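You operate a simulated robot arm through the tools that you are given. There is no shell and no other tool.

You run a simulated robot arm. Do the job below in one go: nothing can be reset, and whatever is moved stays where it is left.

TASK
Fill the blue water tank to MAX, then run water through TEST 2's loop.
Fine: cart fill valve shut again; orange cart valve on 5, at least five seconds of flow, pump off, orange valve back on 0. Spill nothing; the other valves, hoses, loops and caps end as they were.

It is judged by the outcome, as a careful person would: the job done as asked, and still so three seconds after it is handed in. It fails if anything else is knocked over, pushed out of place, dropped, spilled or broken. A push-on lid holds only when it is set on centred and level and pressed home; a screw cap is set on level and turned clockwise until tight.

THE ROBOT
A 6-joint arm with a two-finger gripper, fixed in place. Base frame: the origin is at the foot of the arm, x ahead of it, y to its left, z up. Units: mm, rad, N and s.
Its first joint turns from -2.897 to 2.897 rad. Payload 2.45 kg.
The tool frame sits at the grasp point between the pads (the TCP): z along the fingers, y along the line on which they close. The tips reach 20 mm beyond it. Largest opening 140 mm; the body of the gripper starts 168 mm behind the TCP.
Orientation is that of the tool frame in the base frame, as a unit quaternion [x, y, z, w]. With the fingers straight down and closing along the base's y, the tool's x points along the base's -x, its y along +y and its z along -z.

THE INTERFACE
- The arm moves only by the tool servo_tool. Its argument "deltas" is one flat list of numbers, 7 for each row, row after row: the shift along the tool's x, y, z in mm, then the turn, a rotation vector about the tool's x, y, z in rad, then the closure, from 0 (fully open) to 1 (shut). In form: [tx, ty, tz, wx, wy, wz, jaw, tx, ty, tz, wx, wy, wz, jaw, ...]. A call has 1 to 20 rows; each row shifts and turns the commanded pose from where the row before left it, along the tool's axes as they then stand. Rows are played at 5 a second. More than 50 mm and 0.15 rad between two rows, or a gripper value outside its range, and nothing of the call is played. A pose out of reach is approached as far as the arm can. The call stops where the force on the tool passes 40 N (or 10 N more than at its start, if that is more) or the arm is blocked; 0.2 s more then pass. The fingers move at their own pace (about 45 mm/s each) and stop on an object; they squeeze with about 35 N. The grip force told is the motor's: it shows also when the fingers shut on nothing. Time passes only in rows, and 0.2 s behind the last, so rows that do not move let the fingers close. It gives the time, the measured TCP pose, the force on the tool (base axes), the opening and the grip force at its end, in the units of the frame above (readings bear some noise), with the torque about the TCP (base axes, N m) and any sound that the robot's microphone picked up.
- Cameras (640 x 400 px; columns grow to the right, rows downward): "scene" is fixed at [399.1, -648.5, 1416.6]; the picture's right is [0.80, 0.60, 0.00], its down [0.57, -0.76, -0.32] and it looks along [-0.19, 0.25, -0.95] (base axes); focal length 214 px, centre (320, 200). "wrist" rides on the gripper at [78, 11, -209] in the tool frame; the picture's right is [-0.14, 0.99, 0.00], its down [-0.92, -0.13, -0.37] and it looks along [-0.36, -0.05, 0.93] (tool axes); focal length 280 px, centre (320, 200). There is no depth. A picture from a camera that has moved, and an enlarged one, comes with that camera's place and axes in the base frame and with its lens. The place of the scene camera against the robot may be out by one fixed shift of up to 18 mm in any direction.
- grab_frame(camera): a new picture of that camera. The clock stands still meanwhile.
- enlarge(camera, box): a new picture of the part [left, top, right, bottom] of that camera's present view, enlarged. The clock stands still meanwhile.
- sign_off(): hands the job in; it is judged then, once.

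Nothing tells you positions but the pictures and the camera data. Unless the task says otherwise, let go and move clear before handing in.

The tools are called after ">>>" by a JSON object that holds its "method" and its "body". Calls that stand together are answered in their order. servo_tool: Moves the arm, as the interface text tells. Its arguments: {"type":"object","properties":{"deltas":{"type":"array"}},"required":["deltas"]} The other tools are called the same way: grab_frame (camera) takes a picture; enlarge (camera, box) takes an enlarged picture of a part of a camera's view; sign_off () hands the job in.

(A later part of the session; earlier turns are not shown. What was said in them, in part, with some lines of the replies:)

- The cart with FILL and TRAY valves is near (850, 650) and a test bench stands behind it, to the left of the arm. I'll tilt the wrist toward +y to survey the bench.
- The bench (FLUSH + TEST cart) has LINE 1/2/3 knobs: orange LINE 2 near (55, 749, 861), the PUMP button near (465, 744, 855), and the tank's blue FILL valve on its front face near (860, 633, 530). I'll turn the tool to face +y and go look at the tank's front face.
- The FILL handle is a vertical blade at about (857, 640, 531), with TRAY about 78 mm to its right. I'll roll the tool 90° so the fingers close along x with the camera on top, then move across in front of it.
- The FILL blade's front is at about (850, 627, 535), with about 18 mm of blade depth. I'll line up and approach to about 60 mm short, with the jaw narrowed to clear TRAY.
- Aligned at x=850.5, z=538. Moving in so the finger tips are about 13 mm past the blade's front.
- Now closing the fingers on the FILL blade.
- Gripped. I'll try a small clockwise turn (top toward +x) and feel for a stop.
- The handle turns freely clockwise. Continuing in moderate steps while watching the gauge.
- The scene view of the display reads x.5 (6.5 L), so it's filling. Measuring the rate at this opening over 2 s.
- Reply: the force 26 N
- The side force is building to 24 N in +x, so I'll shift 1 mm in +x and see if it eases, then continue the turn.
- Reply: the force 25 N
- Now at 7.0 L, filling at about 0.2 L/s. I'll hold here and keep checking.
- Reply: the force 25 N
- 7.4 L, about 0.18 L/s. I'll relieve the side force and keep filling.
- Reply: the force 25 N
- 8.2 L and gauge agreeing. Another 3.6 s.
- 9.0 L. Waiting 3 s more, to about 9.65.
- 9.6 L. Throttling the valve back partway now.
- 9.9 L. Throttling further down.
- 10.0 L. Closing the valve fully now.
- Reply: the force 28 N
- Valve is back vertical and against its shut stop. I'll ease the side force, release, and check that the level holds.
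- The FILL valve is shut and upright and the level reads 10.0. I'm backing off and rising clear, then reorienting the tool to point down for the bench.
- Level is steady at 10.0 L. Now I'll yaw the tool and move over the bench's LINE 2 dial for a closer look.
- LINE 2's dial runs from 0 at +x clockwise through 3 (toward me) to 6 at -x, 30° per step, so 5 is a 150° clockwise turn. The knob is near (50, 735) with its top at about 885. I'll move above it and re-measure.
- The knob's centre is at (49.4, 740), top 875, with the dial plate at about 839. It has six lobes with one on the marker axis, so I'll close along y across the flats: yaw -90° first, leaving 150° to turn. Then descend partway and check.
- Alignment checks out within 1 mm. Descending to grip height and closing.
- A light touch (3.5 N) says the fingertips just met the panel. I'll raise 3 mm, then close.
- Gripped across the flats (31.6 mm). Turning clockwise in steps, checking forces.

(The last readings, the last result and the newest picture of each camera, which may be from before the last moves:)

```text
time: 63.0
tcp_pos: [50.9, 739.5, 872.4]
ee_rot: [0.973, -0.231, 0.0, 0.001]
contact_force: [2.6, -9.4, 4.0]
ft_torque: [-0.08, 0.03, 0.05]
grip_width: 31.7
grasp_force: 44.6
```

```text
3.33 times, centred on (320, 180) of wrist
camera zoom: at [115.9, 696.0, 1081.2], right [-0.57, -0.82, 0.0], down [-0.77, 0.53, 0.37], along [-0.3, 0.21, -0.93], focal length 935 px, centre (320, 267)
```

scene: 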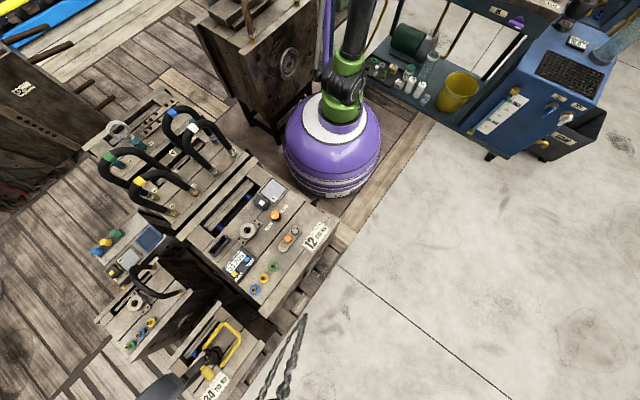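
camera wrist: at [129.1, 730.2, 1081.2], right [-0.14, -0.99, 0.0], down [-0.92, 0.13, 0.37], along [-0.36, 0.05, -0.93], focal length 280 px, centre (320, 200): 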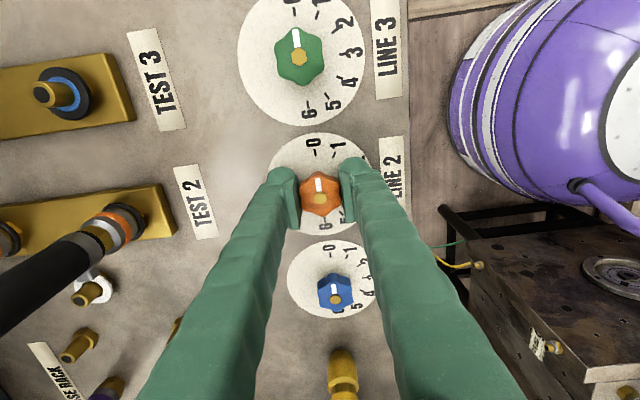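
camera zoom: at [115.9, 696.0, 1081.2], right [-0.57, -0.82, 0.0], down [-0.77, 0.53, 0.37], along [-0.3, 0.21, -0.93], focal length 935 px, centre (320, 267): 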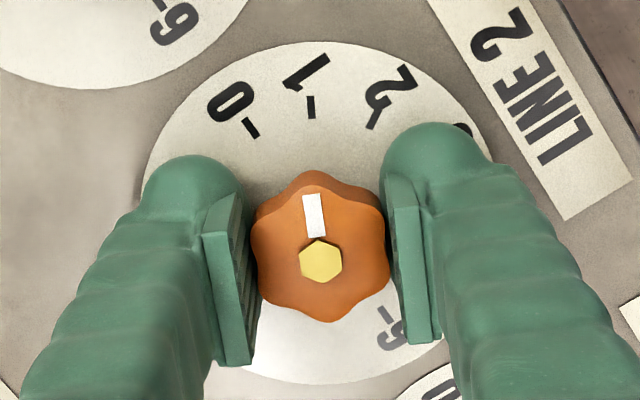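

>>> {"method": "servo_tool", "body": {"deltas": [0, 0, 0, 0, 0, 0.14, 1, 0, 0, 0, 0, 0, 0.14, 1, 0, 0, 0, 0, 0, 0.14, 1, 0, 0, 0, 0, 0, 0.14, 1, 0, 0, 0, 0, 0, 0.14, 1, 0, 0, 0, 0, 0, 0.14, 1, 0, 0, 0, 0, 0, 0.14, 1]}}

>>> {"method": "enlarge", "body": {"camera": "wrist", "box": [250, 120, 390, 240]}}

```text
time: 64.6
tcp_pos: [52.0, 738.9, 871.6]
ee_rot: [0.751, -0.66, 0.001, 0.001]
contact_force: [-0.1, -20.4, 4.4]
ft_torque: [-0.41, -0.01, 0.02]
grip_width: 31.4
grasp_force: 44.5
```

```text
3.33 times, centred on (320, 180) of wrist
camera zoom: at [49.3, 661.4, 1081.2], right [-1.0, 0.01, 0.0], down [0.01, 0.93, 0.37], along [0.0, 0.37, -0.93], focal length 935 px, centre (320, 267)
```

zoom: 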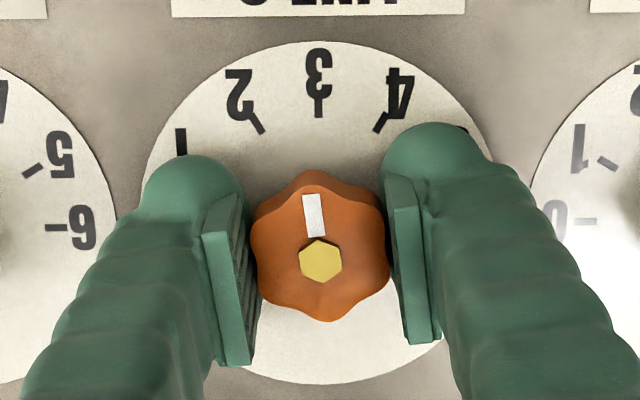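

>>> {"method": "servo_tool", "body": {"deltas": [1, 0, 0, 0, 0, 0.14, 1, 0, 0, 0, 0, 0, 0.14, 1, 0, 0, 0, 0, 0, 0.14, 1, 0, 0, 0, 0, 0, 0.14, 1]}}

>>> {"method": "enlarge", "body": {"camera": "wrist", "box": [250, 120, 390, 240]}}

```text
time: 65.6
tcp_pos: [49.6, 740.1, 872.1]
ee_rot: [-0.539, 0.842, 0.001, 0.0]
contact_force: [-4.3, 2.4, 17.4]
ft_torque: [0.02, 0.08, 0.04]
grip_width: 31.5
grasp_force: 45.2
```

```text
3.33 times, centred on (320, 180) of wrist
camera zoom: at [7.3, 673.7, 1081.0], right [-0.84, 0.54, 0.0], down [0.5, 0.78, 0.37], along [0.2, 0.31, -0.93], focal length 935 px, centre (320, 267)
```

zoom: 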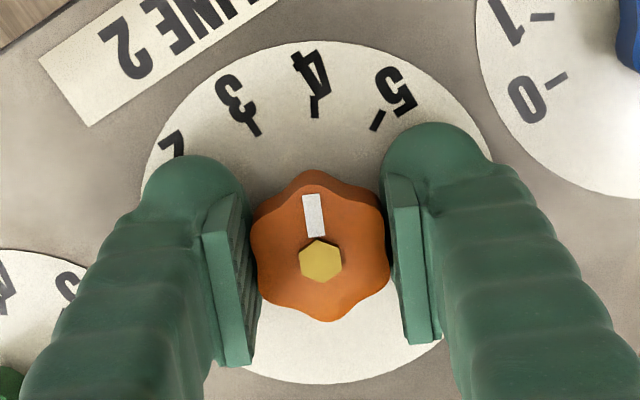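

>>> {"method": "servo_tool", "body": {"deltas": [0, 0, -0.5, 0, 0, 0.1236, 1, 0, 0, 0, 0, 0, 0.1236, 1, 0, 0, 0, 0, 0, 0.1236, 1, 0, 0, 0, 0, 0, 0.1236, 1, 0, 0, 0, 0, 0, 0.1236, 1]}}

>>> {"method": "enlarge", "body": {"camera": "wrist", "box": [250, 120, 390, 240]}}

```text
time: 66.8
tcp_pos: [49.8, 740.3, 871.9]
ee_rot: [-0.257, 0.966, -0.001, 0.0]
contact_force: [-9.2, 10.4, 0.9]
ft_torque: [0.13, 0.12, 0.0]
grip_width: 31.6
grasp_force: 45.2
```

```text
3.33 times, centred on (320, 180) of wrist
camera zoom: at [-23.6, 711.3, 1080.9], right [-0.37, 0.93, 0.0], down [0.86, 0.35, 0.37], along [0.34, 0.14, -0.93], focal length 935 px, centre (320, 267)
```

zoom: 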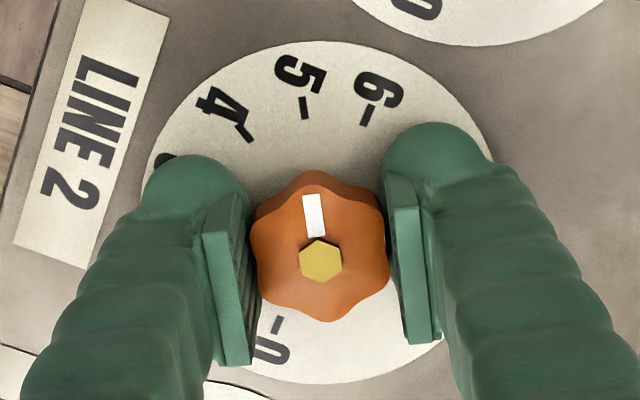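

The marker is exactly at 5. Releasing and rising.

>>> {"method": "servo_tool", "body": {"deltas": [0, 0, 0, 0, 0, 0, 0.85, 0, 0, 0, 0, 0, 0, 0.7, 0, 0, 0, 0, 0, 0, 0.55, 0, 0, 0, 0, 0, 0, 0.5, 0, 0, 0, 0, 0, 0, 0.5, 0, 0, -20, 0, 0, 0, 0.5, 0, 0, -40, 0, 0, 0, 0.5, 0, 0, -50, 0, 0, 0, 0.5, 0, 0, -50, 0, 0, 0, 0.5, 0, 0, 0, 0, 0, 0, 0.5]}}

>>> {"method": "grab_frame", "body": {"camera": "wrist"}}

>>> {"method": "enlarge", "body": {"camera": "wrist", "box": [240, 100, 400, 220]}}

```text
time: 69.0
tcp_pos: [50.1, 737.6, 1031.7]
ee_rot: [-0.258, 0.966, -0.001, 0.001]
contact_force: [1.6, -0.1, -0.3]
ft_torque: [-0.01, 0.01, 0.02]
grip_width: 70.2
grasp_force: 0.0
```

```text
taken
camera wrist: at [-22.7, 710.5, 1241.1], right [-0.37, 0.93, 0.0], down [0.86, 0.35, 0.37], along [0.34, 0.14, -0.93], focal length 280 px, centre (320, 200)
```

wrist: 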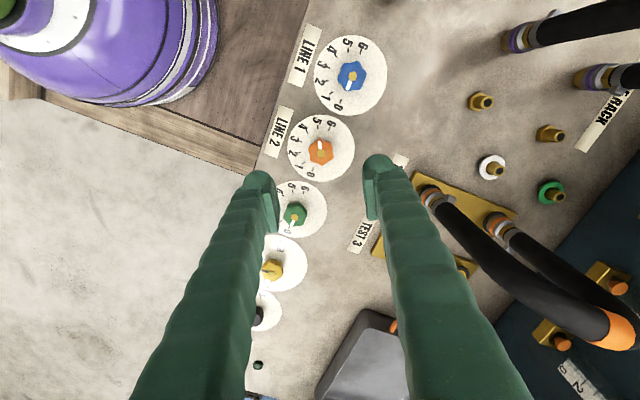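

```text
3.33 times, centred on (320, 160) of wrist
camera zoom: at [-22.7, 710.5, 1241.1], right [-0.37, 0.93, 0.0], down [0.86, 0.35, 0.37], along [0.34, 0.14, -0.93], focal length 935 px, centre (320, 333)
```

zoom: 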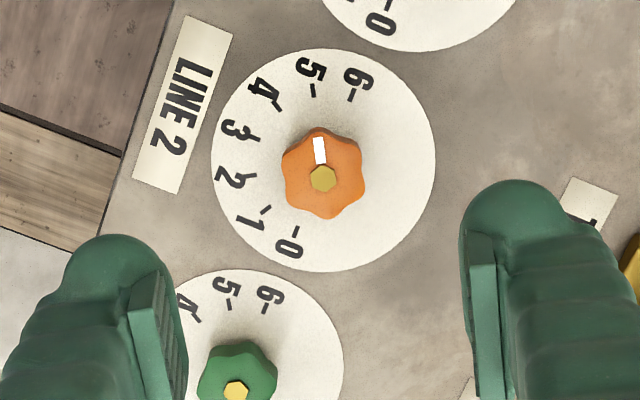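

LINE 2 is on 5. Next, over to the PUMP button near (450, 731, 870), fingers closed for pressing.

>>> {"method": "servo_tool", "body": {"deltas": [-36.5, -22.3, 0, 0, 0, 0, 1, -36.5, -22.3, 0, 0, 0, 0, 1, -36.5, -22.3, 0, 0, 0, 0, 1, -36.5, -22.3, 0, 0, 0, 0, 1, -36.5, -22.3, 0, 0, 0, 0, 1, -36.5, -22.3, 0, 0, 0, 0, 1, -36.5, -22.3, 0, 0, 0, 0, 1, -36.5, -22.3, 0, 0, 0, 0, 1, -36.5, -22.3, 0, 0, 0, 0, 1, 0, 0, 0, 0, 0, 0, 1]}}

>>> {"method": "grab_frame", "body": {"camera": "wrist"}}

>>> {"method": "grab_frame", "body": {"camera": "scene"}}

```text
time: 71.2
tcp_pos: [436.3, 730.4, 1031.9]
ee_rot: [-0.258, 0.966, 0.0, -0.001]
contact_force: [-0.1, 0.2, 0.6]
ft_torque: [0.0, 0.01, -0.03]
grip_width: 0.2
grasp_force: 29.9
```

```text
taken
camera wrist: at [363.1, 700.8, 1241.7], right [-0.37, 0.93, 0.0], down [0.86, 0.35, 0.37], along [0.34, 0.14, -0.93], focal length 280 px, centre (320, 200)
```

wrist: 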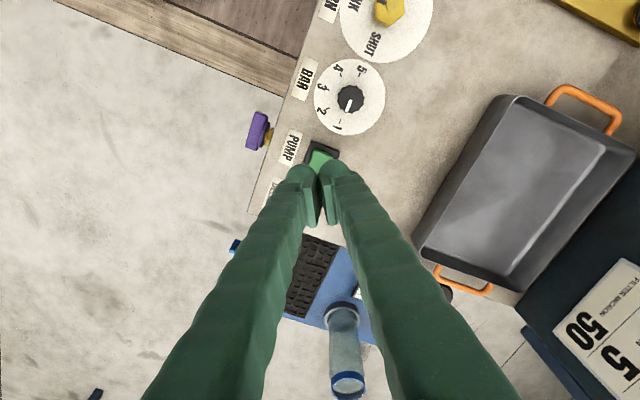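

```text
taken
```

scene: 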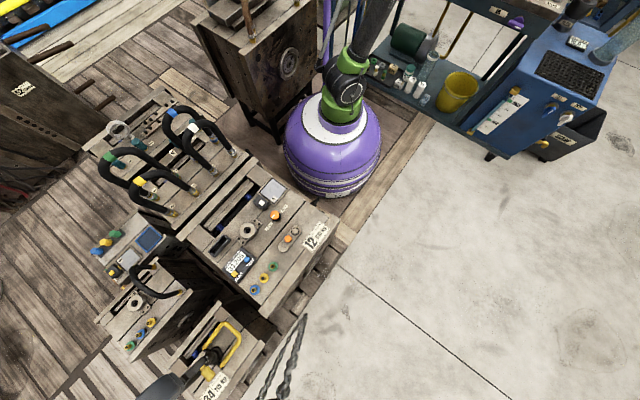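

>>> {"method": "enlarge", "body": {"camera": "wrist", "box": [250, 110, 390, 230]}}

>>> {"method": "servo_tool", "body": {"deltas": [40, 0, 0, 0, 0, 0, 1, 40, 0, 0, 0, 0, 0, 1, 0, 0, 0, 0, 0, 0, 1]}}

>>> {"method": "enlarge", "body": {"camera": "wrist", "box": [220, 110, 420, 270]}}

```text
3.33 times, centred on (320, 170) of wrist
camera zoom: at [363.1, 700.8, 1241.7], right [-0.37, 0.93, 0.0], down [0.86, 0.35, 0.37], along [0.34, 0.14, -0.93], focal length 935 px, centre (320, 300)
```

zoom: 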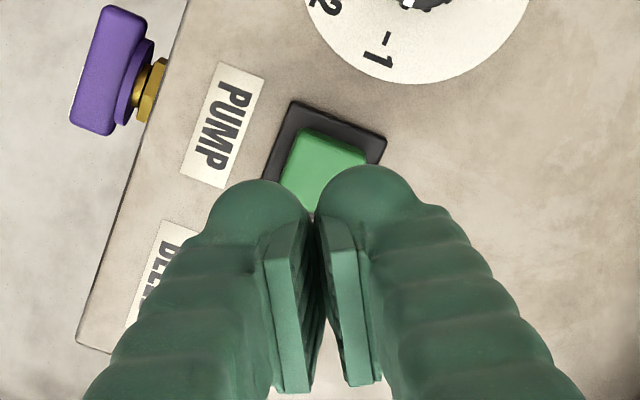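

```text
time: 72.0
tcp_pos: [367.3, 690.4, 1032.1]
ee_rot: [-0.257, 0.966, -0.001, 0.0]
contact_force: [0.1, -0.2, 0.0]
ft_torque: [-0.01, -0.01, 0.03]
grip_width: 0.0
grasp_force: 29.6
```

```text
2.50 times, centred on (320, 190) of wrist
camera zoom: at [294.2, 660.9, 1241.2], right [-0.37, 0.93, 0.0], down [0.86, 0.35, 0.37], along [0.34, 0.14, -0.93], focal length 701 px, centre (320, 225)
```

zoom: 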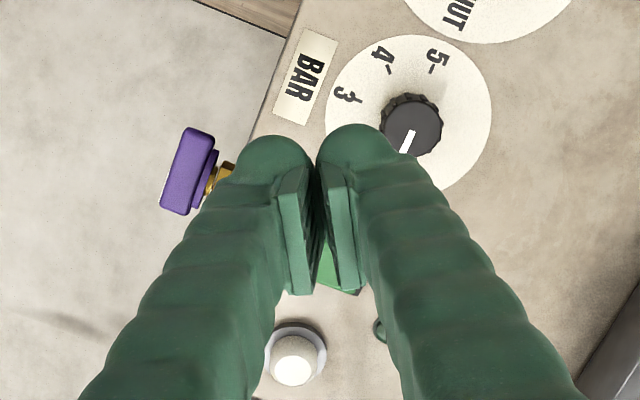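

The PUMP button centre computes to (450, 735). Moving over it and down to just above.

>>> {"method": "servo_tool", "body": {"deltas": [-47, -1.3, 0, 0, 0, 0, 1, -47, -1.3, 0, 0, 0, 0, 1, 0, 0, 40, 0, 0, 0, 1, 0, 0, 40, 0, 0, 0, 1, 0, 0, 30, 0, 0, 0, 1, 0, 0, 10, 0, 0, 0, 1, 0, 0, 0, 0, 0, 0, 1]}}

>>> {"method": "grab_frame", "body": {"camera": "wrist"}}

>>> {"method": "enlarge", "body": {"camera": "wrist", "box": [220, 110, 420, 270]}}

```text
time: 73.6
tcp_pos: [449.6, 734.1, 912.5]
ee_rot: [-0.258, 0.966, -0.001, 0.0]
contact_force: [0.1, 0.8, 0.5]
ft_torque: [-0.05, -0.01, 0.01]
grip_width: 0.0
grasp_force: 29.2
```

```text
taken
camera wrist: at [376.0, 705.9, 1121.0], right [-0.37, 0.93, 0.0], down [0.86, 0.35, 0.37], along [0.34, 0.14, -0.93], focal length 280 px, centre (320, 200)
```

wrist: 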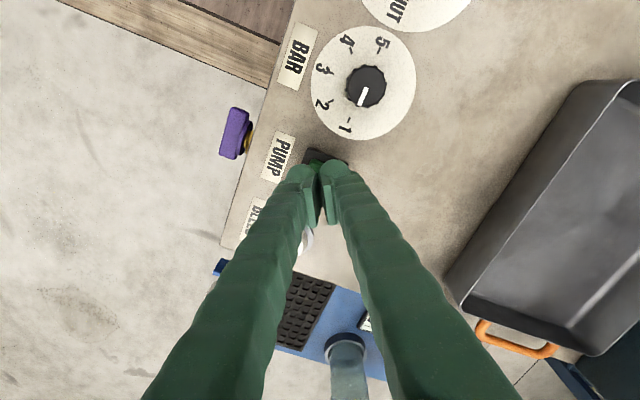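

```text
2.50 times, centred on (320, 190) of wrist
camera zoom: at [376.0, 705.9, 1121.0], right [-0.37, 0.93, 0.0], down [0.86, 0.35, 0.37], along [0.34, 0.14, -0.93], focal length 701 px, centre (320, 225)
```

zoom: 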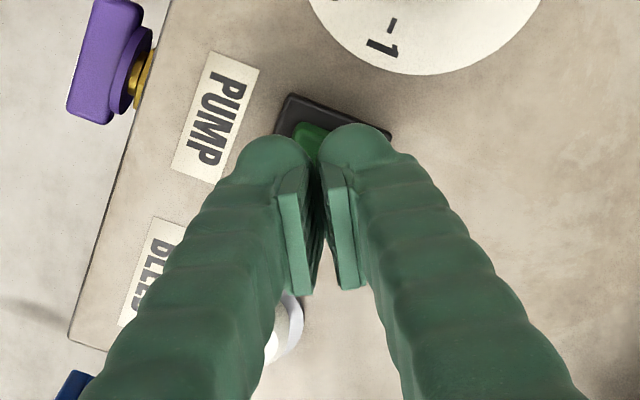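

>>> {"method": "servo_tool", "body": {"deltas": [-1, 1.7, 10, 0, 0, 0, 1, 0, 0, 5, 0, 0, 0, 1, 0, 0, 3, 0, 0, 0, 1, 0, 0, 3, 0, 0, 0, 1]}}

```text
time: 74.6
tcp_pos: [449.2, 736.7, 891.8]
ee_rot: [-0.258, 0.966, -0.001, 0.0]
contact_force: [0.0, 0.2, 0.2]
ft_torque: [0.0, 0.01, 0.02]
grip_width: 0.0
grasp_force: 29.1
```

>>> {"method": "servo_tool", "body": {"deltas": [0, 0, 2, 0, 0, 0, 1, 0, 0, 2, 0, 0, 0, 1]}}

>>> {"method": "enlarge", "body": {"camera": "wrist", "box": [220, 110, 420, 270]}}

```text
time: 75.2
tcp_pos: [449.1, 735.3, 887.1]
ee_rot: [-0.258, 0.966, -0.001, 0.0]
contact_force: [0.8, -0.7, 2.3]
ft_torque: [-0.01, -0.05, 0.02]
grip_width: 6.0
grasp_force: 29.4
heard: click
```

```text
2.50 times, centred on (320, 190) of wrist
camera zoom: at [375.7, 707.3, 1096.5], right [-0.37, 0.93, 0.0], down [0.86, 0.35, 0.37], along [0.34, 0.14, -0.93], focal length 701 px, centre (320, 225)
```

zoom: 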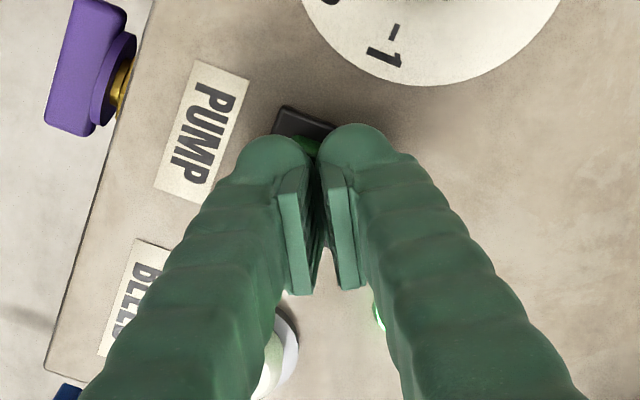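

A click was heard and the lamp looks lit. Backing off the button and checking the lamp.

>>> {"method": "servo_tool", "body": {"deltas": [0, 0, -15, 0, 0, 0, 1, 0, 0, -30, 0, 0, 0, 1, 0, 0, 0, 0, 0, 0, 0.9]}}

>>> {"method": "grab_frame", "body": {"camera": "wrist"}}

>>> {"method": "enlarge", "body": {"camera": "wrist", "box": [220, 110, 420, 270]}}

>>> {"method": "enlarge", "body": {"camera": "scene", "box": [480, 10, 640, 130]}}

```text
time: 76.0
tcp_pos: [450.2, 736.4, 930.5]
ee_rot: [-0.258, 0.966, -0.001, 0.0]
contact_force: [-0.4, -0.5, -0.4]
ft_torque: [-0.04, 0.01, -0.01]
grip_width: 13.8
grasp_force: 0.1
```

```text
taken
camera wrist: at [376.5, 707.8, 1140.9], right [-0.37, 0.93, 0.0], down [0.86, 0.35, 0.37], along [0.34, 0.14, -0.93], focal length 280 px, centre (320, 200)
```

wrist: 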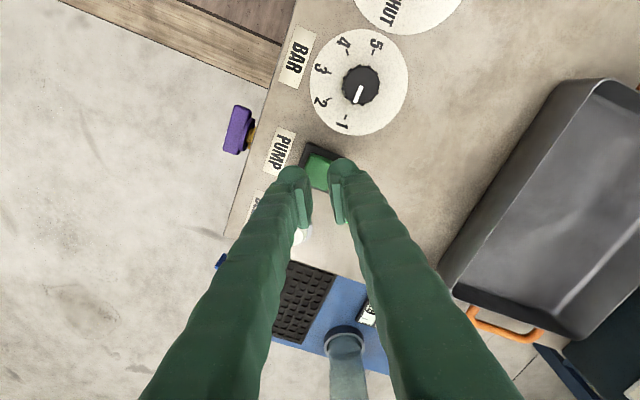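

```text
2.50 times, centred on (320, 190) of wrist
camera zoom: at [376.5, 707.8, 1140.9], right [-0.37, 0.93, 0.0], down [0.86, 0.35, 0.37], along [0.34, 0.14, -0.93], focal length 701 px, centre (320, 225)
```

zoom: 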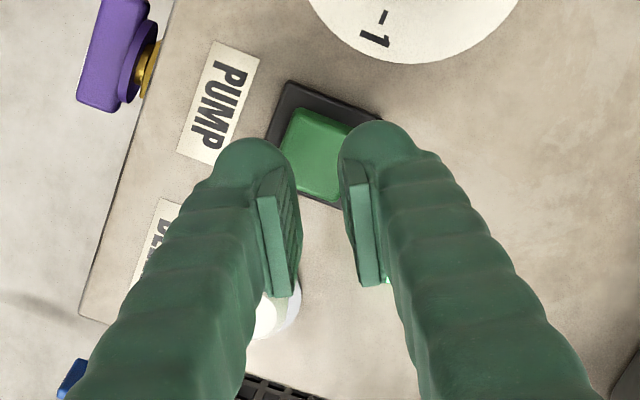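

```text
3.33 times, centred on (560, 70) of scene
camera zoom: at [399.1, -648.5, 1416.6], right [0.8, 0.6, 0.0], down [0.57, -0.76, -0.32], along [-0.19, 0.25, -0.95], focal length 715 px, centre (-480, 633)
```

zoom: 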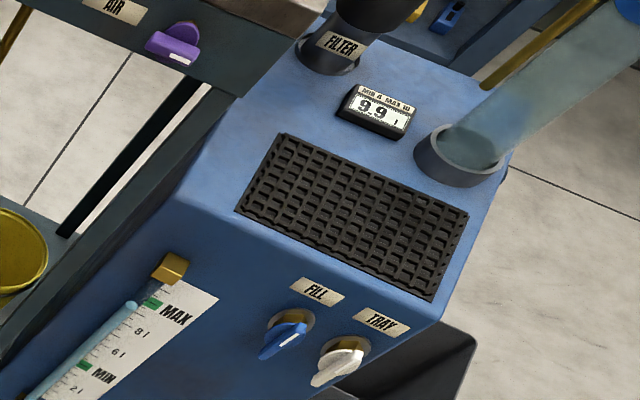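

The pump is running (tank shows 9.9 as the loop fills). I'll rise and tilt to read the flow meters on the panel.

>>> {"method": "servo_tool", "body": {"deltas": [0, 0, -50, 0, 0, 0, 0.9, 0, 0, -50, 0, 0, 0, 0.9, 0, 0, 0, -0.121, -0.07, 0, 0.9, 0, 0, 0, -0.121, -0.07, 0, 0.9, 0, 0, 0, -0.121, -0.07, 0, 0.9, 0, 0, 0, -0.121, -0.07, 0, 0.9]}}

>>> {"method": "grab_frame", "body": {"camera": "wrist"}}

>>> {"method": "enlarge", "body": {"camera": "scene", "box": [480, 10, 640, 130]}}

>>> {"method": "grab_frame", "body": {"camera": "scene"}}

```text
time: 77.4
tcp_pos: [448.8, 735.8, 1032.9]
ee_rot: [-0.248, 0.928, 0.267, 0.072]
contact_force: [-0.2, 0.5, 0.0]
ft_torque: [-0.05, 0.0, 0.01]
grip_width: 14.0
grasp_force: 0.1
```

```text
taken
camera wrist: at [375.5, 601.4, 1193.8], right [-0.38, 0.79, 0.49], down [0.86, 0.1, 0.5], along [0.34, 0.61, -0.71], focal length 280 px, centre (320, 200)
```

wrist: 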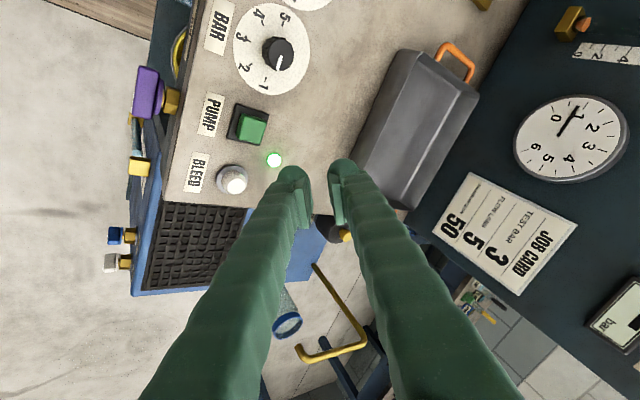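

```text
3.33 times, centred on (560, 70) of scene
camera zoom: at [399.1, -648.5, 1416.6], right [0.8, 0.6, 0.0], down [0.57, -0.76, -0.32], along [-0.19, 0.25, -0.95], focal length 715 px, centre (-480, 633)
```

zoom: 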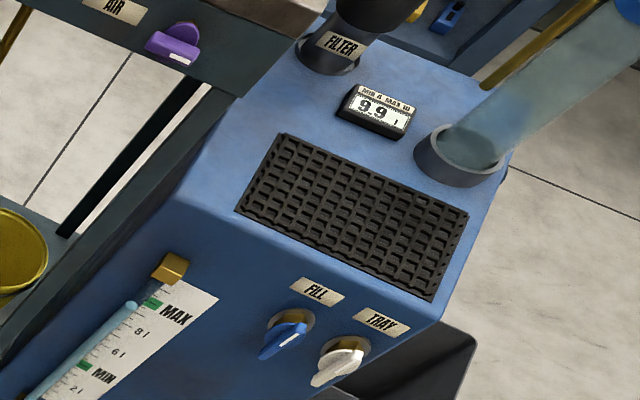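

```text
taken
```

scene: 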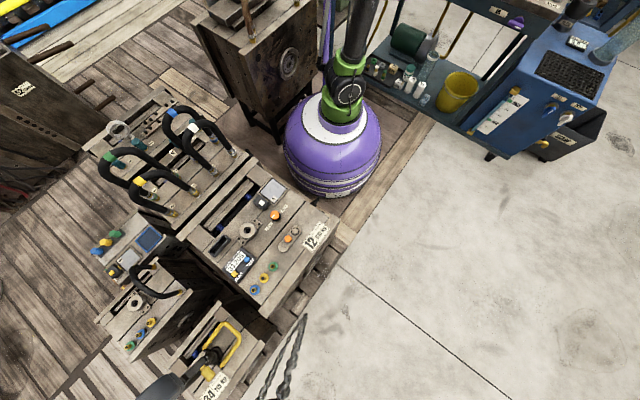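

Lamp lit, gauge about 1 bar. Sliding along -x to view flow meter 2.

>>> {"method": "servo_tool", "body": {"deltas": [41.6, 23.9, 0, 0, 0, 0, 0.9, 41.6, 23.9, 0, 0, 0, 0, 0.9, 41.6, 23.9, 0, 0, 0, 0, 0.9, 41.6, 23.9, 0, 0, 0, 0, 0.9, 41.6, 23.9, 0, 0, 0, 0, 0.9]}}

>>> {"method": "grab_frame", "body": {"camera": "wrist"}}

>>> {"method": "enlarge", "body": {"camera": "wrist", "box": [480, 0, 640, 220]}}

>>> {"method": "enlarge", "body": {"camera": "wrist", "box": [320, 0, 560, 160]}}

>>> {"method": "enlarge", "body": {"camera": "scene", "box": [480, 10, 640, 130]}}

```text
time: 78.6
tcp_pos: [209.6, 738.3, 1031.8]
ee_rot: [-0.248, 0.929, 0.265, 0.072]
contact_force: [0.3, 0.2, -0.5]
ft_torque: [0.01, 0.04, 0.04]
grip_width: 13.7
grasp_force: 0.0
```

```text
taken
camera wrist: at [135.5, 602.1, 1194.3], right [-0.37, 0.79, 0.49], down [0.86, 0.1, 0.5], along [0.34, 0.61, -0.72], focal length 280 px, centre (320, 200)
```

wrist: 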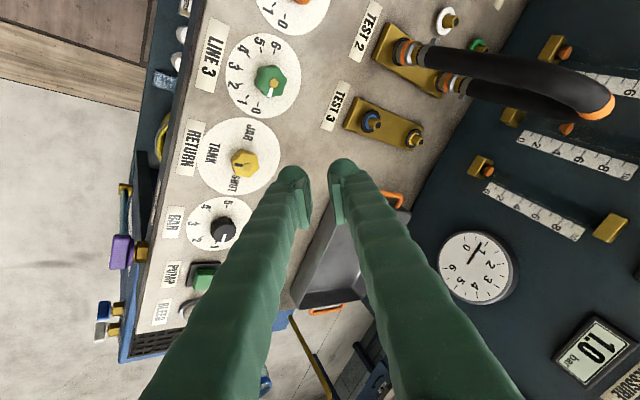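

```text
1.82 times, centred on (560, 110) of wrist
camera zoom: at [135.5, 602.1, 1194.3], right [-0.37, 0.79, 0.49], down [0.86, 0.1, 0.5], along [0.34, 0.61, -0.72], focal length 510 px, centre (-116, 364)
```

zoom: 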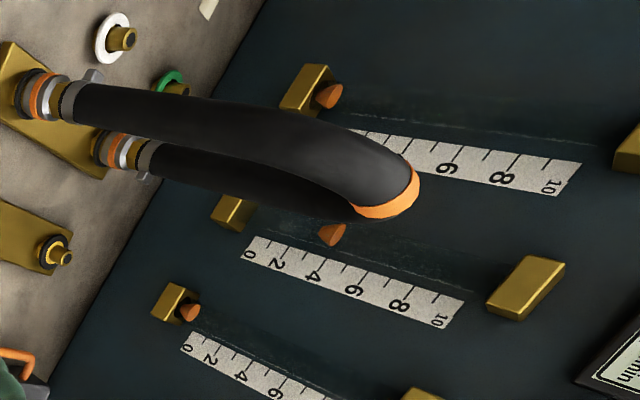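

```text
2.50 times, centred on (440, 80) of wrist
camera zoom: at [135.5, 602.1, 1194.3], right [-0.37, 0.79, 0.49], down [0.86, 0.1, 0.5], along [0.34, 0.61, -0.72], focal length 701 px, centre (20, 500)
```

zoom: 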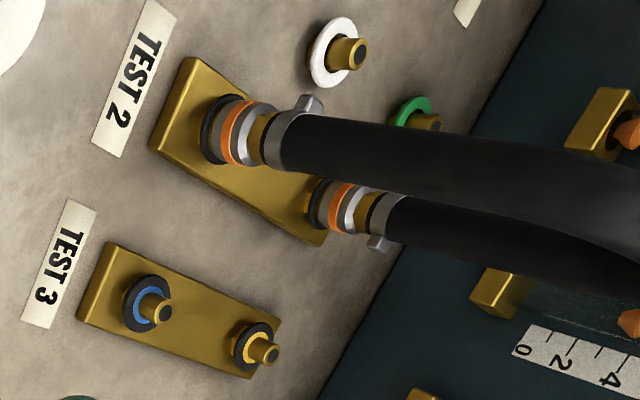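

```text
3.33 times, centred on (560, 70) of scene
camera zoom: at [399.1, -648.5, 1416.6], right [0.8, 0.6, 0.0], down [0.57, -0.76, -0.32], along [-0.19, 0.25, -0.95], focal length 715 px, centre (-480, 633)
```

zoom: 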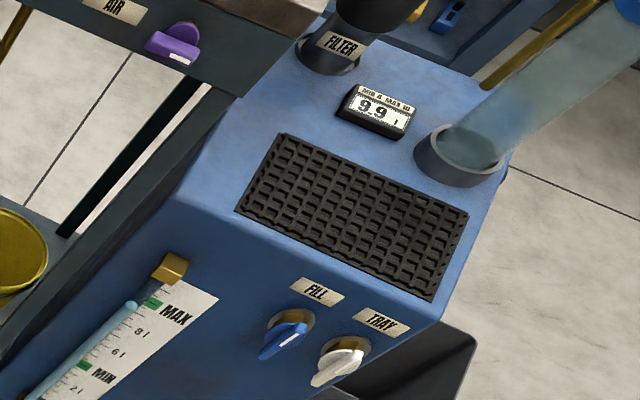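

Meter 2 shows about 4 L/min, pressure 1.0 bar, no leaks, RETURN on TANK. Heading back to the PUMP button, with the flow time passing meanwhile.

>>> {"method": "servo_tool", "body": {"deltas": [-41.6, -23.9, 0, 0, 0, 0, 1, -41.6, -23.9, 0, 0, 0, 0, 1, -41.6, -23.9, 0, 0, 0, 0, 1, -41.6, -23.9, 0, 0, 0, 0, 1, -41.6, -23.9, 0, 0, 0, 0, 1, 0, 0, 0, 0.121, 0.07, 0, 1, 0, 0, 0, 0.121, 0.07, 0, 1, 0, 0, 0, 0.121, 0.07, 0, 1, 0, 0, 0, 0.121, 0.07, 0, 1, 0, 0, 50, 0, 0, 0, 1, 0, 0, 50, 0, 0, 0, 1, 0, 0, 20, 0, 0, 0, 1, 0, 0, 0, 0, 0, 0, 1, 0, 0, 0, 0, 0, 0, 1, 0, 0, 0, 0, 0, 0, 1, 0, 0, 0, 0, 0, 0, 1, 0, 0, 0, 0, 0, 0, 1]}}

>>> {"method": "enlarge", "body": {"camera": "wrist", "box": [220, 110, 420, 270]}}

>>> {"method": "enlarge", "body": {"camera": "scene", "box": [480, 10, 640, 130]}}

```text
time: 82.2
tcp_pos: [448.2, 735.6, 913.9]
ee_rot: [-0.258, 0.966, 0.0, 0.0]
contact_force: [-0.1, -0.8, -0.2]
ft_torque: [-0.01, 0.01, -0.02]
grip_width: 0.3
grasp_force: 29.4
```

```text
2.50 times, centred on (320, 190) of wrist
camera zoom: at [374.6, 708.3, 1122.1], right [-0.37, 0.93, 0.0], down [0.86, 0.35, 0.37], along [0.34, 0.14, -0.93], focal length 701 px, centre (320, 225)
```

zoom: 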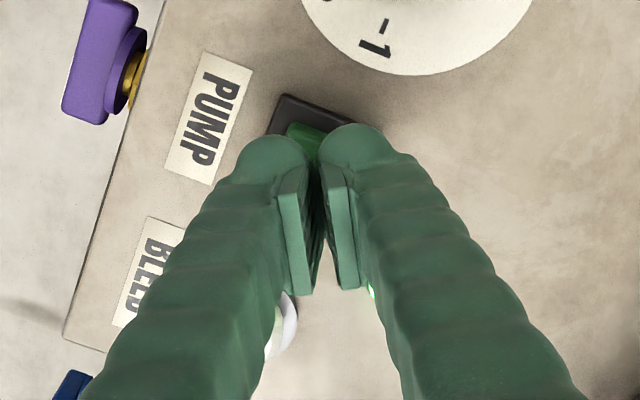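

```text
3.33 times, centred on (560, 70) of scene
camera zoom: at [399.1, -648.5, 1416.6], right [0.8, 0.6, 0.0], down [0.57, -0.76, -0.32], along [-0.19, 0.25, -0.95], focal length 715 px, centre (-480, 633)
```

zoom: 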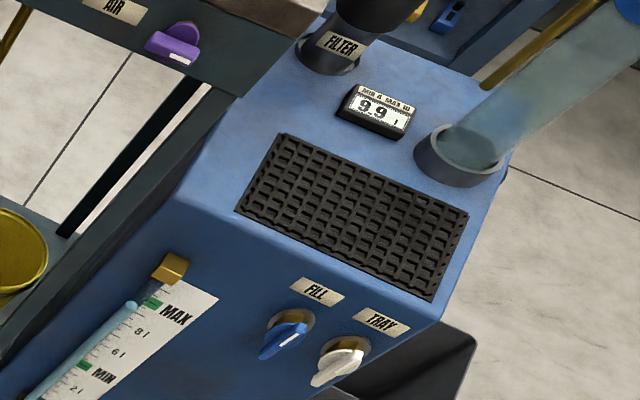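

About 7 s of running so far. I'll wait 2 s more, then press PUMP off.

>>> {"method": "servo_tool", "body": {"deltas": [0, 0, 0, 0, 0, 0, 1, 0, 0, 0, 0, 0, 0, 1, 0, 0, 0, 0, 0, 0, 1, 0, 0, 0, 0, 0, 0, 1, 0, 0, 0, 0, 0, 0, 1, 0, 0, 0, 0, 0, 0, 1, 0, 0, 0, 0, 0, 0, 1, 0, 0, 0, 0, 0, 0, 1, 0, 0, 0, 0, 0, 0, 1, 0, 0, 10, 0, 0, 0, 1, 0, 0, 8, 0, 0, 0, 1, 0, 0, 4, 0, 0, 0, 1, 0, 0, 2, 0, 0, 0, 1]}}

>>> {"method": "servo_tool", "body": {"deltas": [0, 0, 2, 0, 0, 0, 1]}}

```text
time: 85.0
tcp_pos: [449.3, 735.9, 889.1]
ee_rot: [-0.258, 0.966, -0.001, 0.0]
contact_force: [-0.7, 0.7, 2.5]
ft_torque: [-0.02, 0.06, -0.02]
grip_width: 6.1
grasp_force: 29.1
heard: click
```

```text
time: 85.4
tcp_pos: [449.1, 736.4, 887.4]
ee_rot: [-0.259, 0.966, -0.001, 0.0]
contact_force: [-1.7, 0.4, 5.6]
ft_torque: [-0.01, 0.03, 0.01]
grip_width: 6.1
grasp_force: 29.4
```

A click was heard. Backing up and checking the lamp and the pressure.

>>> {"method": "servo_tool", "body": {"deltas": [0, 0, -20, 0, 0, 0, 1, 0, 0, -40, 0, 0, 0, 0.9, 0, 0, -45, 0, 0, 0, 0.7, 0, 0, -45, 0, 0, 0, 0.5, 0, 0, 0, -0.121, -0.07, 0, 0.5, 0, 0, 0, -0.121, -0.07, 0, 0.5, 0, 0, 0, -0.121, -0.07, 0, 0.5, 0, 0, 0, -0.121, -0.07, 0, 0.5, 0, 0, 0, 0, 0, 0, 0.5]}}

>>> {"method": "grab_frame", "body": {"camera": "wrist"}}

>>> {"method": "enlarge", "body": {"camera": "scene", "box": [480, 10, 640, 130]}}

```text
time: 87.4
tcp_pos: [448.9, 736.0, 1036.0]
ee_rot: [-0.248, 0.929, 0.266, 0.071]
contact_force: [0.4, 0.3, 0.1]
ft_torque: [0.0, 0.0, -0.04]
grip_width: 70.1
grasp_force: 0.0
```

```text
taken
camera wrist: at [375.6, 600.7, 1198.0], right [-0.38, 0.79, 0.49], down [0.86, 0.1, 0.5], along [0.34, 0.61, -0.71], focal length 280 px, centre (320, 200)
```

wrist: 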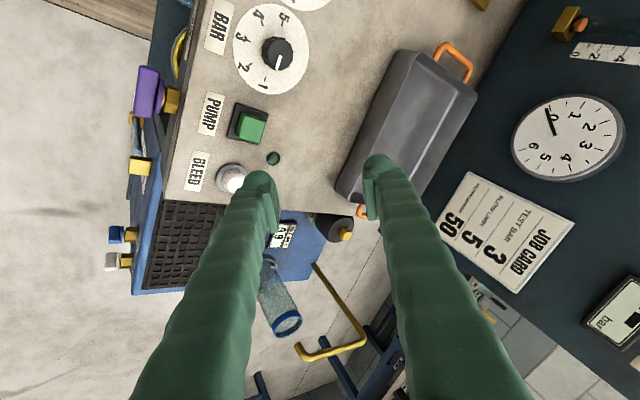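

```text
3.33 times, centred on (560, 70) of scene
camera zoom: at [399.1, -648.5, 1416.6], right [0.8, 0.6, 0.0], down [0.57, -0.76, -0.32], along [-0.19, 0.25, -0.95], focal length 715 px, centre (-480, 633)
```

zoom: 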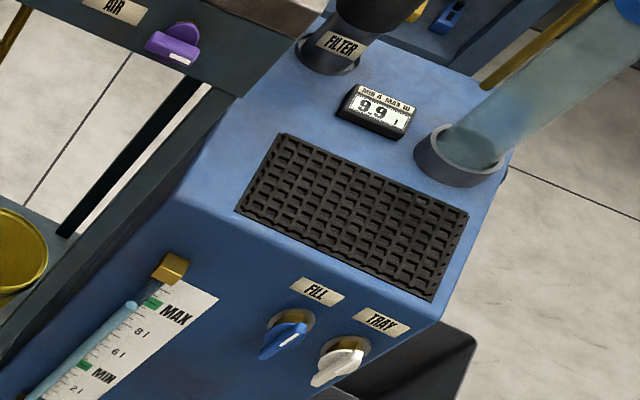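

Pump lamp is off and pressure back to 0; the tank shows 9.9 after filling the loop, inside the MAX band. Now back to the LINE 2 knob to return it to 0.

>>> {"method": "servo_tool", "body": {"deltas": [0, 0, 0, 0.121, 0.07, 0, 0.5, 0, 0, 0, 0.121, 0.07, 0, 0.5, 0, 0, 0, 0.121, 0.07, 0, 0.5, 0, 0, 0, 0.121, 0.07, 0, 0.5, 38.2, 22.47, 0, 0, 0, 0, 0.5, 38.2, 22.47, 0, 0, 0, 0, 0.5, 38.2, 22.47, 0, 0, 0, 0, 0.5, 38.2, 22.47, 0, 0, 0, 0, 0.5, 38.2, 22.47, 0, 0, 0, 0, 0.5, 38.2, 22.47, 0, 0, 0, 0, 0.5, 38.2, 22.47, 0, 0, 0, 0, 0.5, 38.2, 22.47, 0, 0, 0, 0, 0.5, 38.2, 22.47, 0, 0, 0, 0, 0.5, 0, 0, 45, 0, 0, 0, 0.5, 0, 0, 45, 0, 0, 0, 0.5, 0, 0, 0, 0, 0, 0, 0.5, 0, 0, 0, 0, 0, 0, 0.5]}}

>>> {"method": "grab_frame", "body": {"camera": "wrist"}}

>>> {"method": "enlarge", "body": {"camera": "wrist", "box": [250, 120, 390, 220]}}

```text
time: 91.0
tcp_pos: [49.9, 740.0, 946.4]
ee_rot: [-0.258, 0.966, -0.001, 0.001]
contact_force: [0.3, -0.2, 0.5]
ft_torque: [0.01, -0.01, -0.03]
grip_width: 70.1
grasp_force: 0.0
```

```text
taken
camera wrist: at [-23.4, 711.5, 1155.2], right [-0.37, 0.93, 0.0], down [0.86, 0.35, 0.37], along [0.34, 0.14, -0.93], focal length 280 px, centre (320, 200)
```

wrist: 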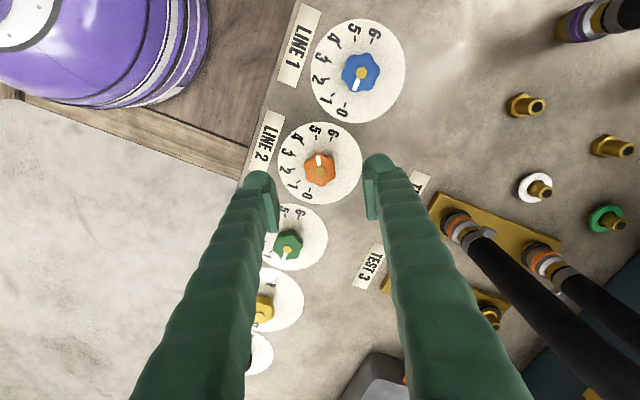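

```text
4.00 times, centred on (320, 170) of wrist
camera zoom: at [-23.4, 711.5, 1155.2], right [-0.37, 0.93, 0.0], down [0.86, 0.35, 0.37], along [0.34, 0.14, -0.93], focal length 1122 px, centre (320, 320)
```

zoom: 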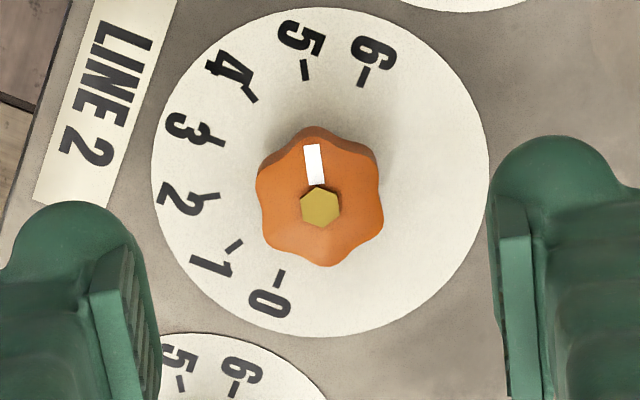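

Well aligned. Descending and gripping.

>>> {"method": "servo_tool", "body": {"deltas": [0, 0, 25, 0, 0, 0, 0.5, 0, 0, 25, 0, 0, 0, 0.5, 0, 0, 15, 0, 0, 0, 0.5, 0, 0, 9, 0, 0, 0, 0.5, 0, 0, 0, 0, 0, 0, 0.5, 0, 0, 0, 0, 0, 0, 0.65, 0, 0, 0, 0, 0, 0, 0.75, 0, 0, 0, 0, 0, 0, 0.85, 0, 0, 0, 0, 0, 0, 1, 0, 0, 0, 0, 0, 0, 1]}}

>>> {"method": "enlarge", "body": {"camera": "wrist", "box": [250, 120, 390, 240]}}

```text
time: 93.2
tcp_pos: [49.7, 738.3, 871.7]
ee_rot: [-0.258, 0.966, -0.001, 0.0]
contact_force: [0.8, -4.8, -5.1]
ft_torque: [-0.05, 0.04, -0.01]
grip_width: 31.7
grasp_force: 44.9
```

```text
3.33 times, centred on (320, 180) of wrist
camera zoom: at [-23.4, 711.4, 1081.4], right [-0.37, 0.93, 0.0], down [0.86, 0.35, 0.37], along [0.34, 0.14, -0.93], focal length 935 px, centre (320, 267)
```

zoom: 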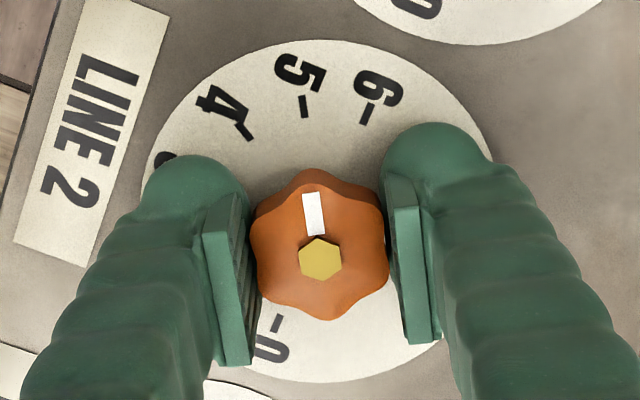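

Gripped with the marker still on 5. Turning counterclockwise toward 0, first half.

>>> {"method": "servo_tool", "body": {"deltas": [0, 0, 0, 0, 0, -0.13, 1, 0, 0, 0, 0, 0, -0.13, 1, 0, 0, 0, 0, 0, -0.13, 1, 0, 0, 0, 0, 0, -0.13, 1, 0, 0, 0, 0, 0, -0.13, 1, 0, 0, 0, 0, 0, -0.13, 1, 0, 0, 0, 0, 0, -0.13, 1, 0, 0, 0, 0, 0, -0.13, 1]}}

>>> {"method": "enlarge", "body": {"camera": "wrist", "box": [250, 120, 390, 240]}}

```text
time: 95.0
tcp_pos: [50.0, 739.9, 871.5]
ee_rot: [-0.705, 0.709, -0.001, 0.0]
contact_force: [4.8, -0.2, 10.9]
ft_torque: [-0.17, -0.07, 0.0]
grip_width: 31.6
grasp_force: 44.5
```

```text
3.33 times, centred on (320, 180) of wrist
camera zoom: at [38.7, 662.5, 1081.4], right [-0.99, 0.14, 0.0], down [0.13, 0.92, 0.37], along [0.05, 0.36, -0.93], focal length 935 px, centre (320, 267)
```

zoom: 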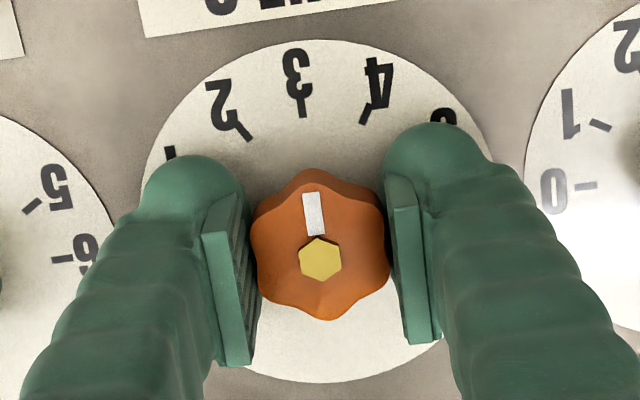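

>>> {"method": "servo_tool", "body": {"deltas": [0, 0, 0, 0, 0, -0.14, 1, 0, 0, 0, 0, 0, -0.14, 1, 0, 0, 0, 0, 0, -0.14, 1, 0, 0, 0, 0, 0, -0.14, 1, 0, 0, 0, 0, 0, -0.14, 1, 0, 0, 0, 0, 0, -0.14, 1, 0, 0, 0, 0, 0, -0.14, 1, 0, 0, 0, 0, 0, -0.14, 1, 0, 0, 0, 0, 0, -0.14, 1, 0, 0, 0, 0, 0, -0.14, 1]}}

>>> {"method": "enlarge", "body": {"camera": "wrist", "box": [250, 120, 390, 240]}}

```text
time: 97.2
tcp_pos: [51.0, 739.1, 872.1]
ee_rot: [0.996, -0.089, 0.0, 0.001]
contact_force: [14.4, 7.3, 13.4]
ft_torque: [0.05, -0.36, -0.01]
grip_width: 31.7
grasp_force: 45.0
```

```text
3.33 times, centred on (320, 180) of wrist
camera zoom: at [125.5, 716.4, 1081.3], right [-0.31, -0.95, 0.0], down [-0.88, 0.29, 0.37], along [-0.35, 0.11, -0.93], focal length 935 px, centre (320, 267)
```

zoom: 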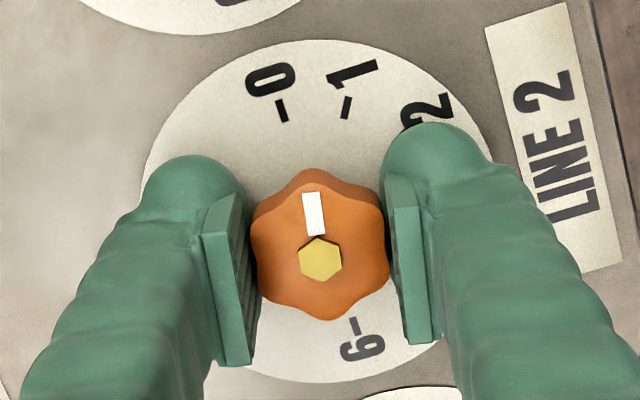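

>>> {"method": "servo_tool", "body": {"deltas": [0, 0, 0, 0, 0, -0.09, 1, 0, 0, 0, 0, 0, -0.09, 1, 0, 0, 0, 0, 0, -0.004, 1]}}

>>> {"method": "enlarge", "body": {"camera": "wrist", "box": [250, 120, 390, 240]}}

```text
time: 98.0
tcp_pos: [50.1, 740.2, 872.4]
ee_rot: [1.0, 0.003, 0.0, 0.0]
contact_force: [15.3, 12.1, 14.4]
ft_torque: [0.17, -0.21, -0.17]
grip_width: 31.6
grasp_force: 45.1
```

```text
3.33 times, centred on (320, 180) of wrist
camera zoom: at [128.7, 730.5, 1081.2], right [-0.13, -0.99, 0.0], down [-0.92, 0.12, 0.37], along [-0.36, 0.05, -0.93], focal length 935 px, centre (320, 267)
```

zoom: 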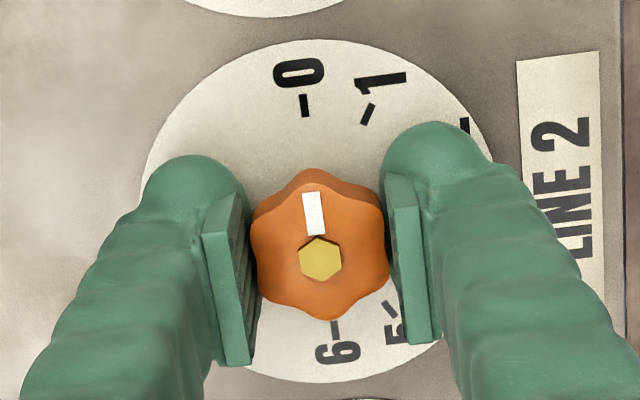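

The marker matches the original 0 position and is lightly against its stop. Easing, releasing and rising clear.

>>> {"method": "servo_tool", "body": {"deltas": [0.7, -0.6, -0.4, 0, 0, 0.004, 1, 0, 0, 0, 0, 0, 0, 0.85, 0, 0, 0, 0, 0, 0, 0.7, 0, 0, 0, 0, 0, 0, 0.55, 0, 0, 0, 0, 0, 0, 0.5, 0, 0, 0, 0, 0, 0, 0.5, 0, 0, -20, 0, 0, 0, 0.5, 0, 0, -40, 0, 0, 0, 0.5, 0, 0, -50, 0, 0, 0, 0.5, 0, 0, -50, 0, 0, 0, 0.5, 0, 0, 0, 0, 0, 0, 0.5]}}

>>> {"method": "grab_frame", "body": {"camera": "wrist"}}

>>> {"method": "enlarge", "body": {"camera": "wrist", "box": [240, 80, 400, 220]}}

```text
time: 100.4
tcp_pos: [49.7, 740.6, 1031.8]
ee_rot: [1.0, 0.0, 0.0, 0.001]
contact_force: [-0.4, -1.0, -0.6]
ft_torque: [-0.02, -0.03, 0.0]
grip_width: 70.0
grasp_force: 0.0
```

```text
taken
camera wrist: at [127.3, 730.9, 1241.7], right [-0.14, -0.99, 0.0], down [-0.92, 0.13, 0.37], along [-0.36, 0.05, -0.93], focal length 280 px, centre (320, 200)
```

wrist: 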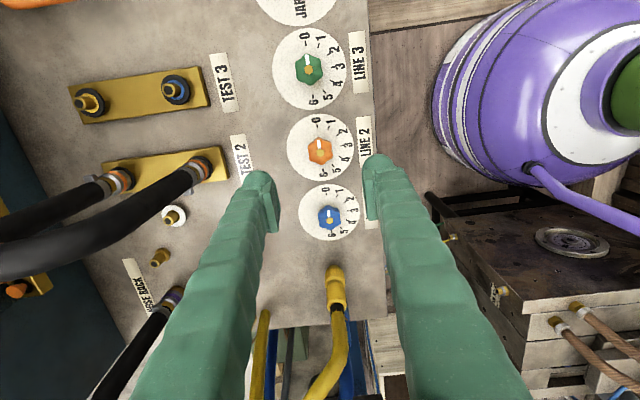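

```text
2.86 times, centred on (320, 150) of wrist
camera zoom: at [127.3, 730.9, 1241.7], right [-0.14, -0.99, 0.0], down [-0.92, 0.13, 0.37], along [-0.36, 0.05, -0.93], focal length 801 px, centre (320, 343)
```

zoom: 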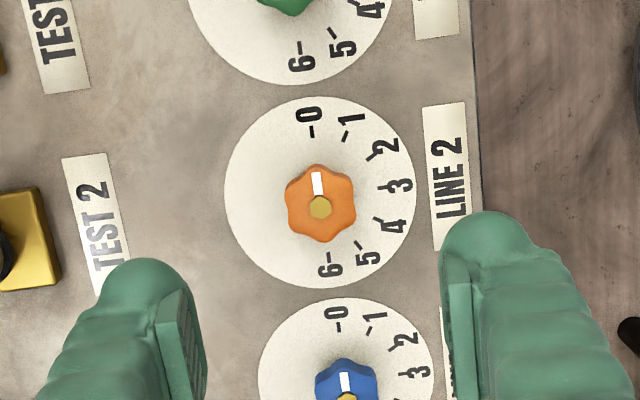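

LINE 2 is on 0. Moving clear of the bench for a final check of everything.

>>> {"method": "servo_tool", "body": {"deltas": [0, 30, -20, 0, 0, 0.14, 0.5, 0, 30, -20, 0, 0, 0.14, 0.5, 0, 30, -20, 0, 0, 0.14, 0.5, 0, 30, 0, 0, 0, 0.14, 0.5, 0, 30, 0, 0, 0, 0.14, 0.5, 0, 30, 0, 0, 0, 0.14, 0.5, 0, 0, 0, 0, 0, 0.14, 0.5, 0, 0, 0, 0, 0, 0.14, 0.5, 0, 0, 0, 0, 0, 0.14, 0.5, 0, 0, 0, 0, 0, 0.14, 0.5, 0, 0, 0, 0, 0, 0.14, 0.5, 0, 0, 0, 0, 0, 0, 0.5]}}

>>> {"method": "grab_frame", "body": {"camera": "wrist"}}

>>> {"method": "grab_frame", "body": {"camera": "scene"}}

>>> {"method": "enlarge", "body": {"camera": "scene", "box": [480, 10, 640, 130]}}

```text
time: 103.0
tcp_pos: [-10.3, 575.7, 1092.8]
ee_rot: [0.717, -0.697, 0.0, 0.001]
contact_force: [1.0, 0.8, 0.2]
ft_torque: [0.01, 0.01, -0.04]
grip_width: 69.8
grasp_force: 0.1
```

```text
taken
camera wrist: at [-18.1, 499.0, 1301.7], right [-0.99, 0.11, 0.0], down [0.1, 0.92, 0.37], along [0.04, 0.36, -0.93], focal length 280 px, centre (320, 200)
```

wrist: 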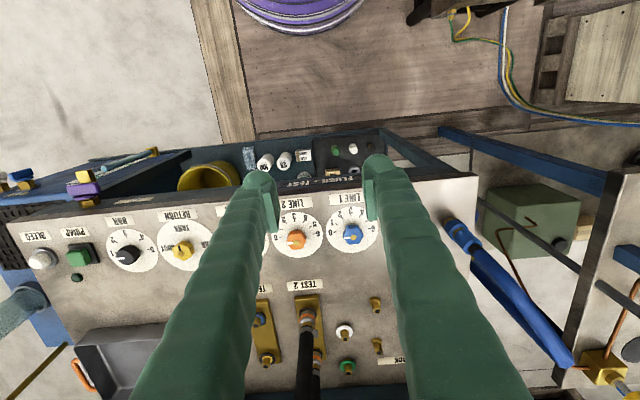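

```text
taken
```

scene: 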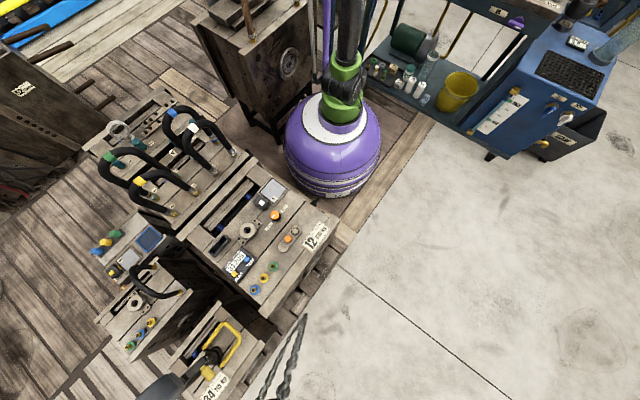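

```text
3.33 times, centred on (560, 70) of scene
camera zoom: at [399.1, -648.5, 1416.6], right [0.8, 0.6, 0.0], down [0.57, -0.76, -0.32], along [-0.19, 0.25, -0.95], focal length 715 px, centre (-480, 633)
```

zoom: 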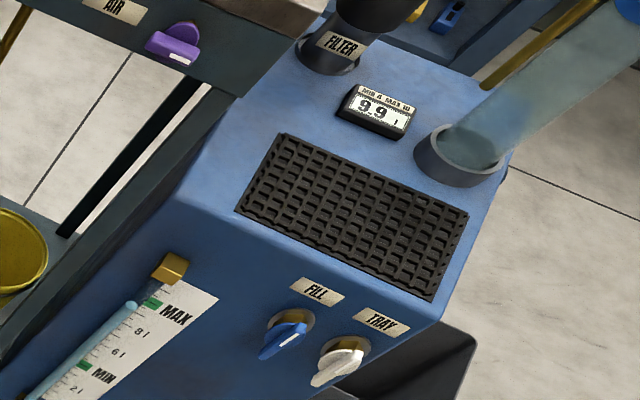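

>>> {"method": "enlarge", "body": {"camera": "scene", "box": [485, 75, 545, 125]}}

>>> {"method": "enlarge", "body": {"camera": "wrist", "box": [0, 150, 400, 400]}}

```text
8.00 times, centred on (515, 100) of scene
camera zoom: at [399.1, -648.5, 1416.6], right [0.8, 0.6, 0.0], down [0.57, -0.76, -0.32], along [-0.19, 0.25, -0.95], focal length 1716 px, centre (-1240, 1000)
```

zoom: 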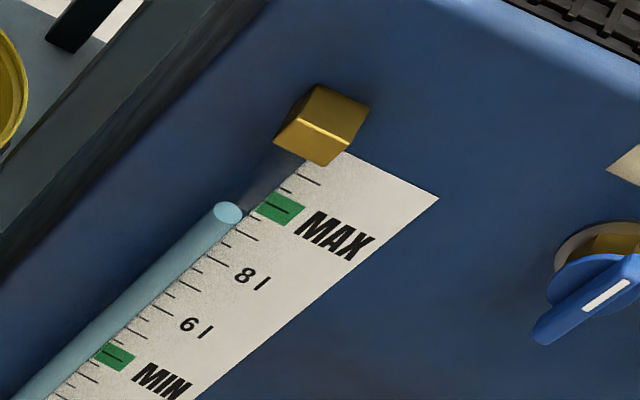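

```text
1.60 times, centred on (200, 275) of wrist
camera zoom: at [-18.1, 499.0, 1301.7], right [-0.99, 0.11, 0.0], down [0.1, 0.92, 0.37], along [0.04, 0.36, -0.93], focal length 449 px, centre (512, 80)
```

zoom: 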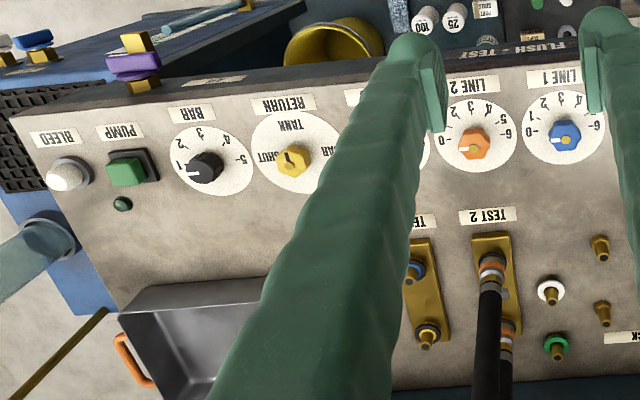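

Final state, from the pictures:
- **Tank:** filled to 10.0 L. It now reads 9.9 L because the loop took a little water, which is within the MAX band.
- **FILL valve:** shut.
- **Pump:** lamp off after about 9 s of flow through TEST 2's loop.
- **LINE 2 (orange):** back on 0.
- **Everything else:** the other valves and the loop look unchanged, and I see no spill.

The arm is clear, so I'm handing in.

>>> {"method": "sign_off", "body": {}}

```text
The job is handed in.
```

I filled the blue tank to MAX (10.0 L), ran water through TEST 2's loop, and handed the job in.

- **Fill valve:** it is shut again. The level held at 10.0 L afterwards. It dropped to 9.9 L when the loop took on water, and that is where it stands now. I did not top it up.
- **Flow through the loop:** with the orange LINE 2 valve on 5, the pump ran for about 9 seconds. Meter 2 showed roughly 4 L/min at 1.0 bar.
- **Shut down:** the pump is off, with its lamp out and the pressure back near 0. The orange valve is back on 0.
- **Everything else:** I saw no spill. The other valves, hoses, loops and caps I could see look as they were. The arm is clear of the bench.
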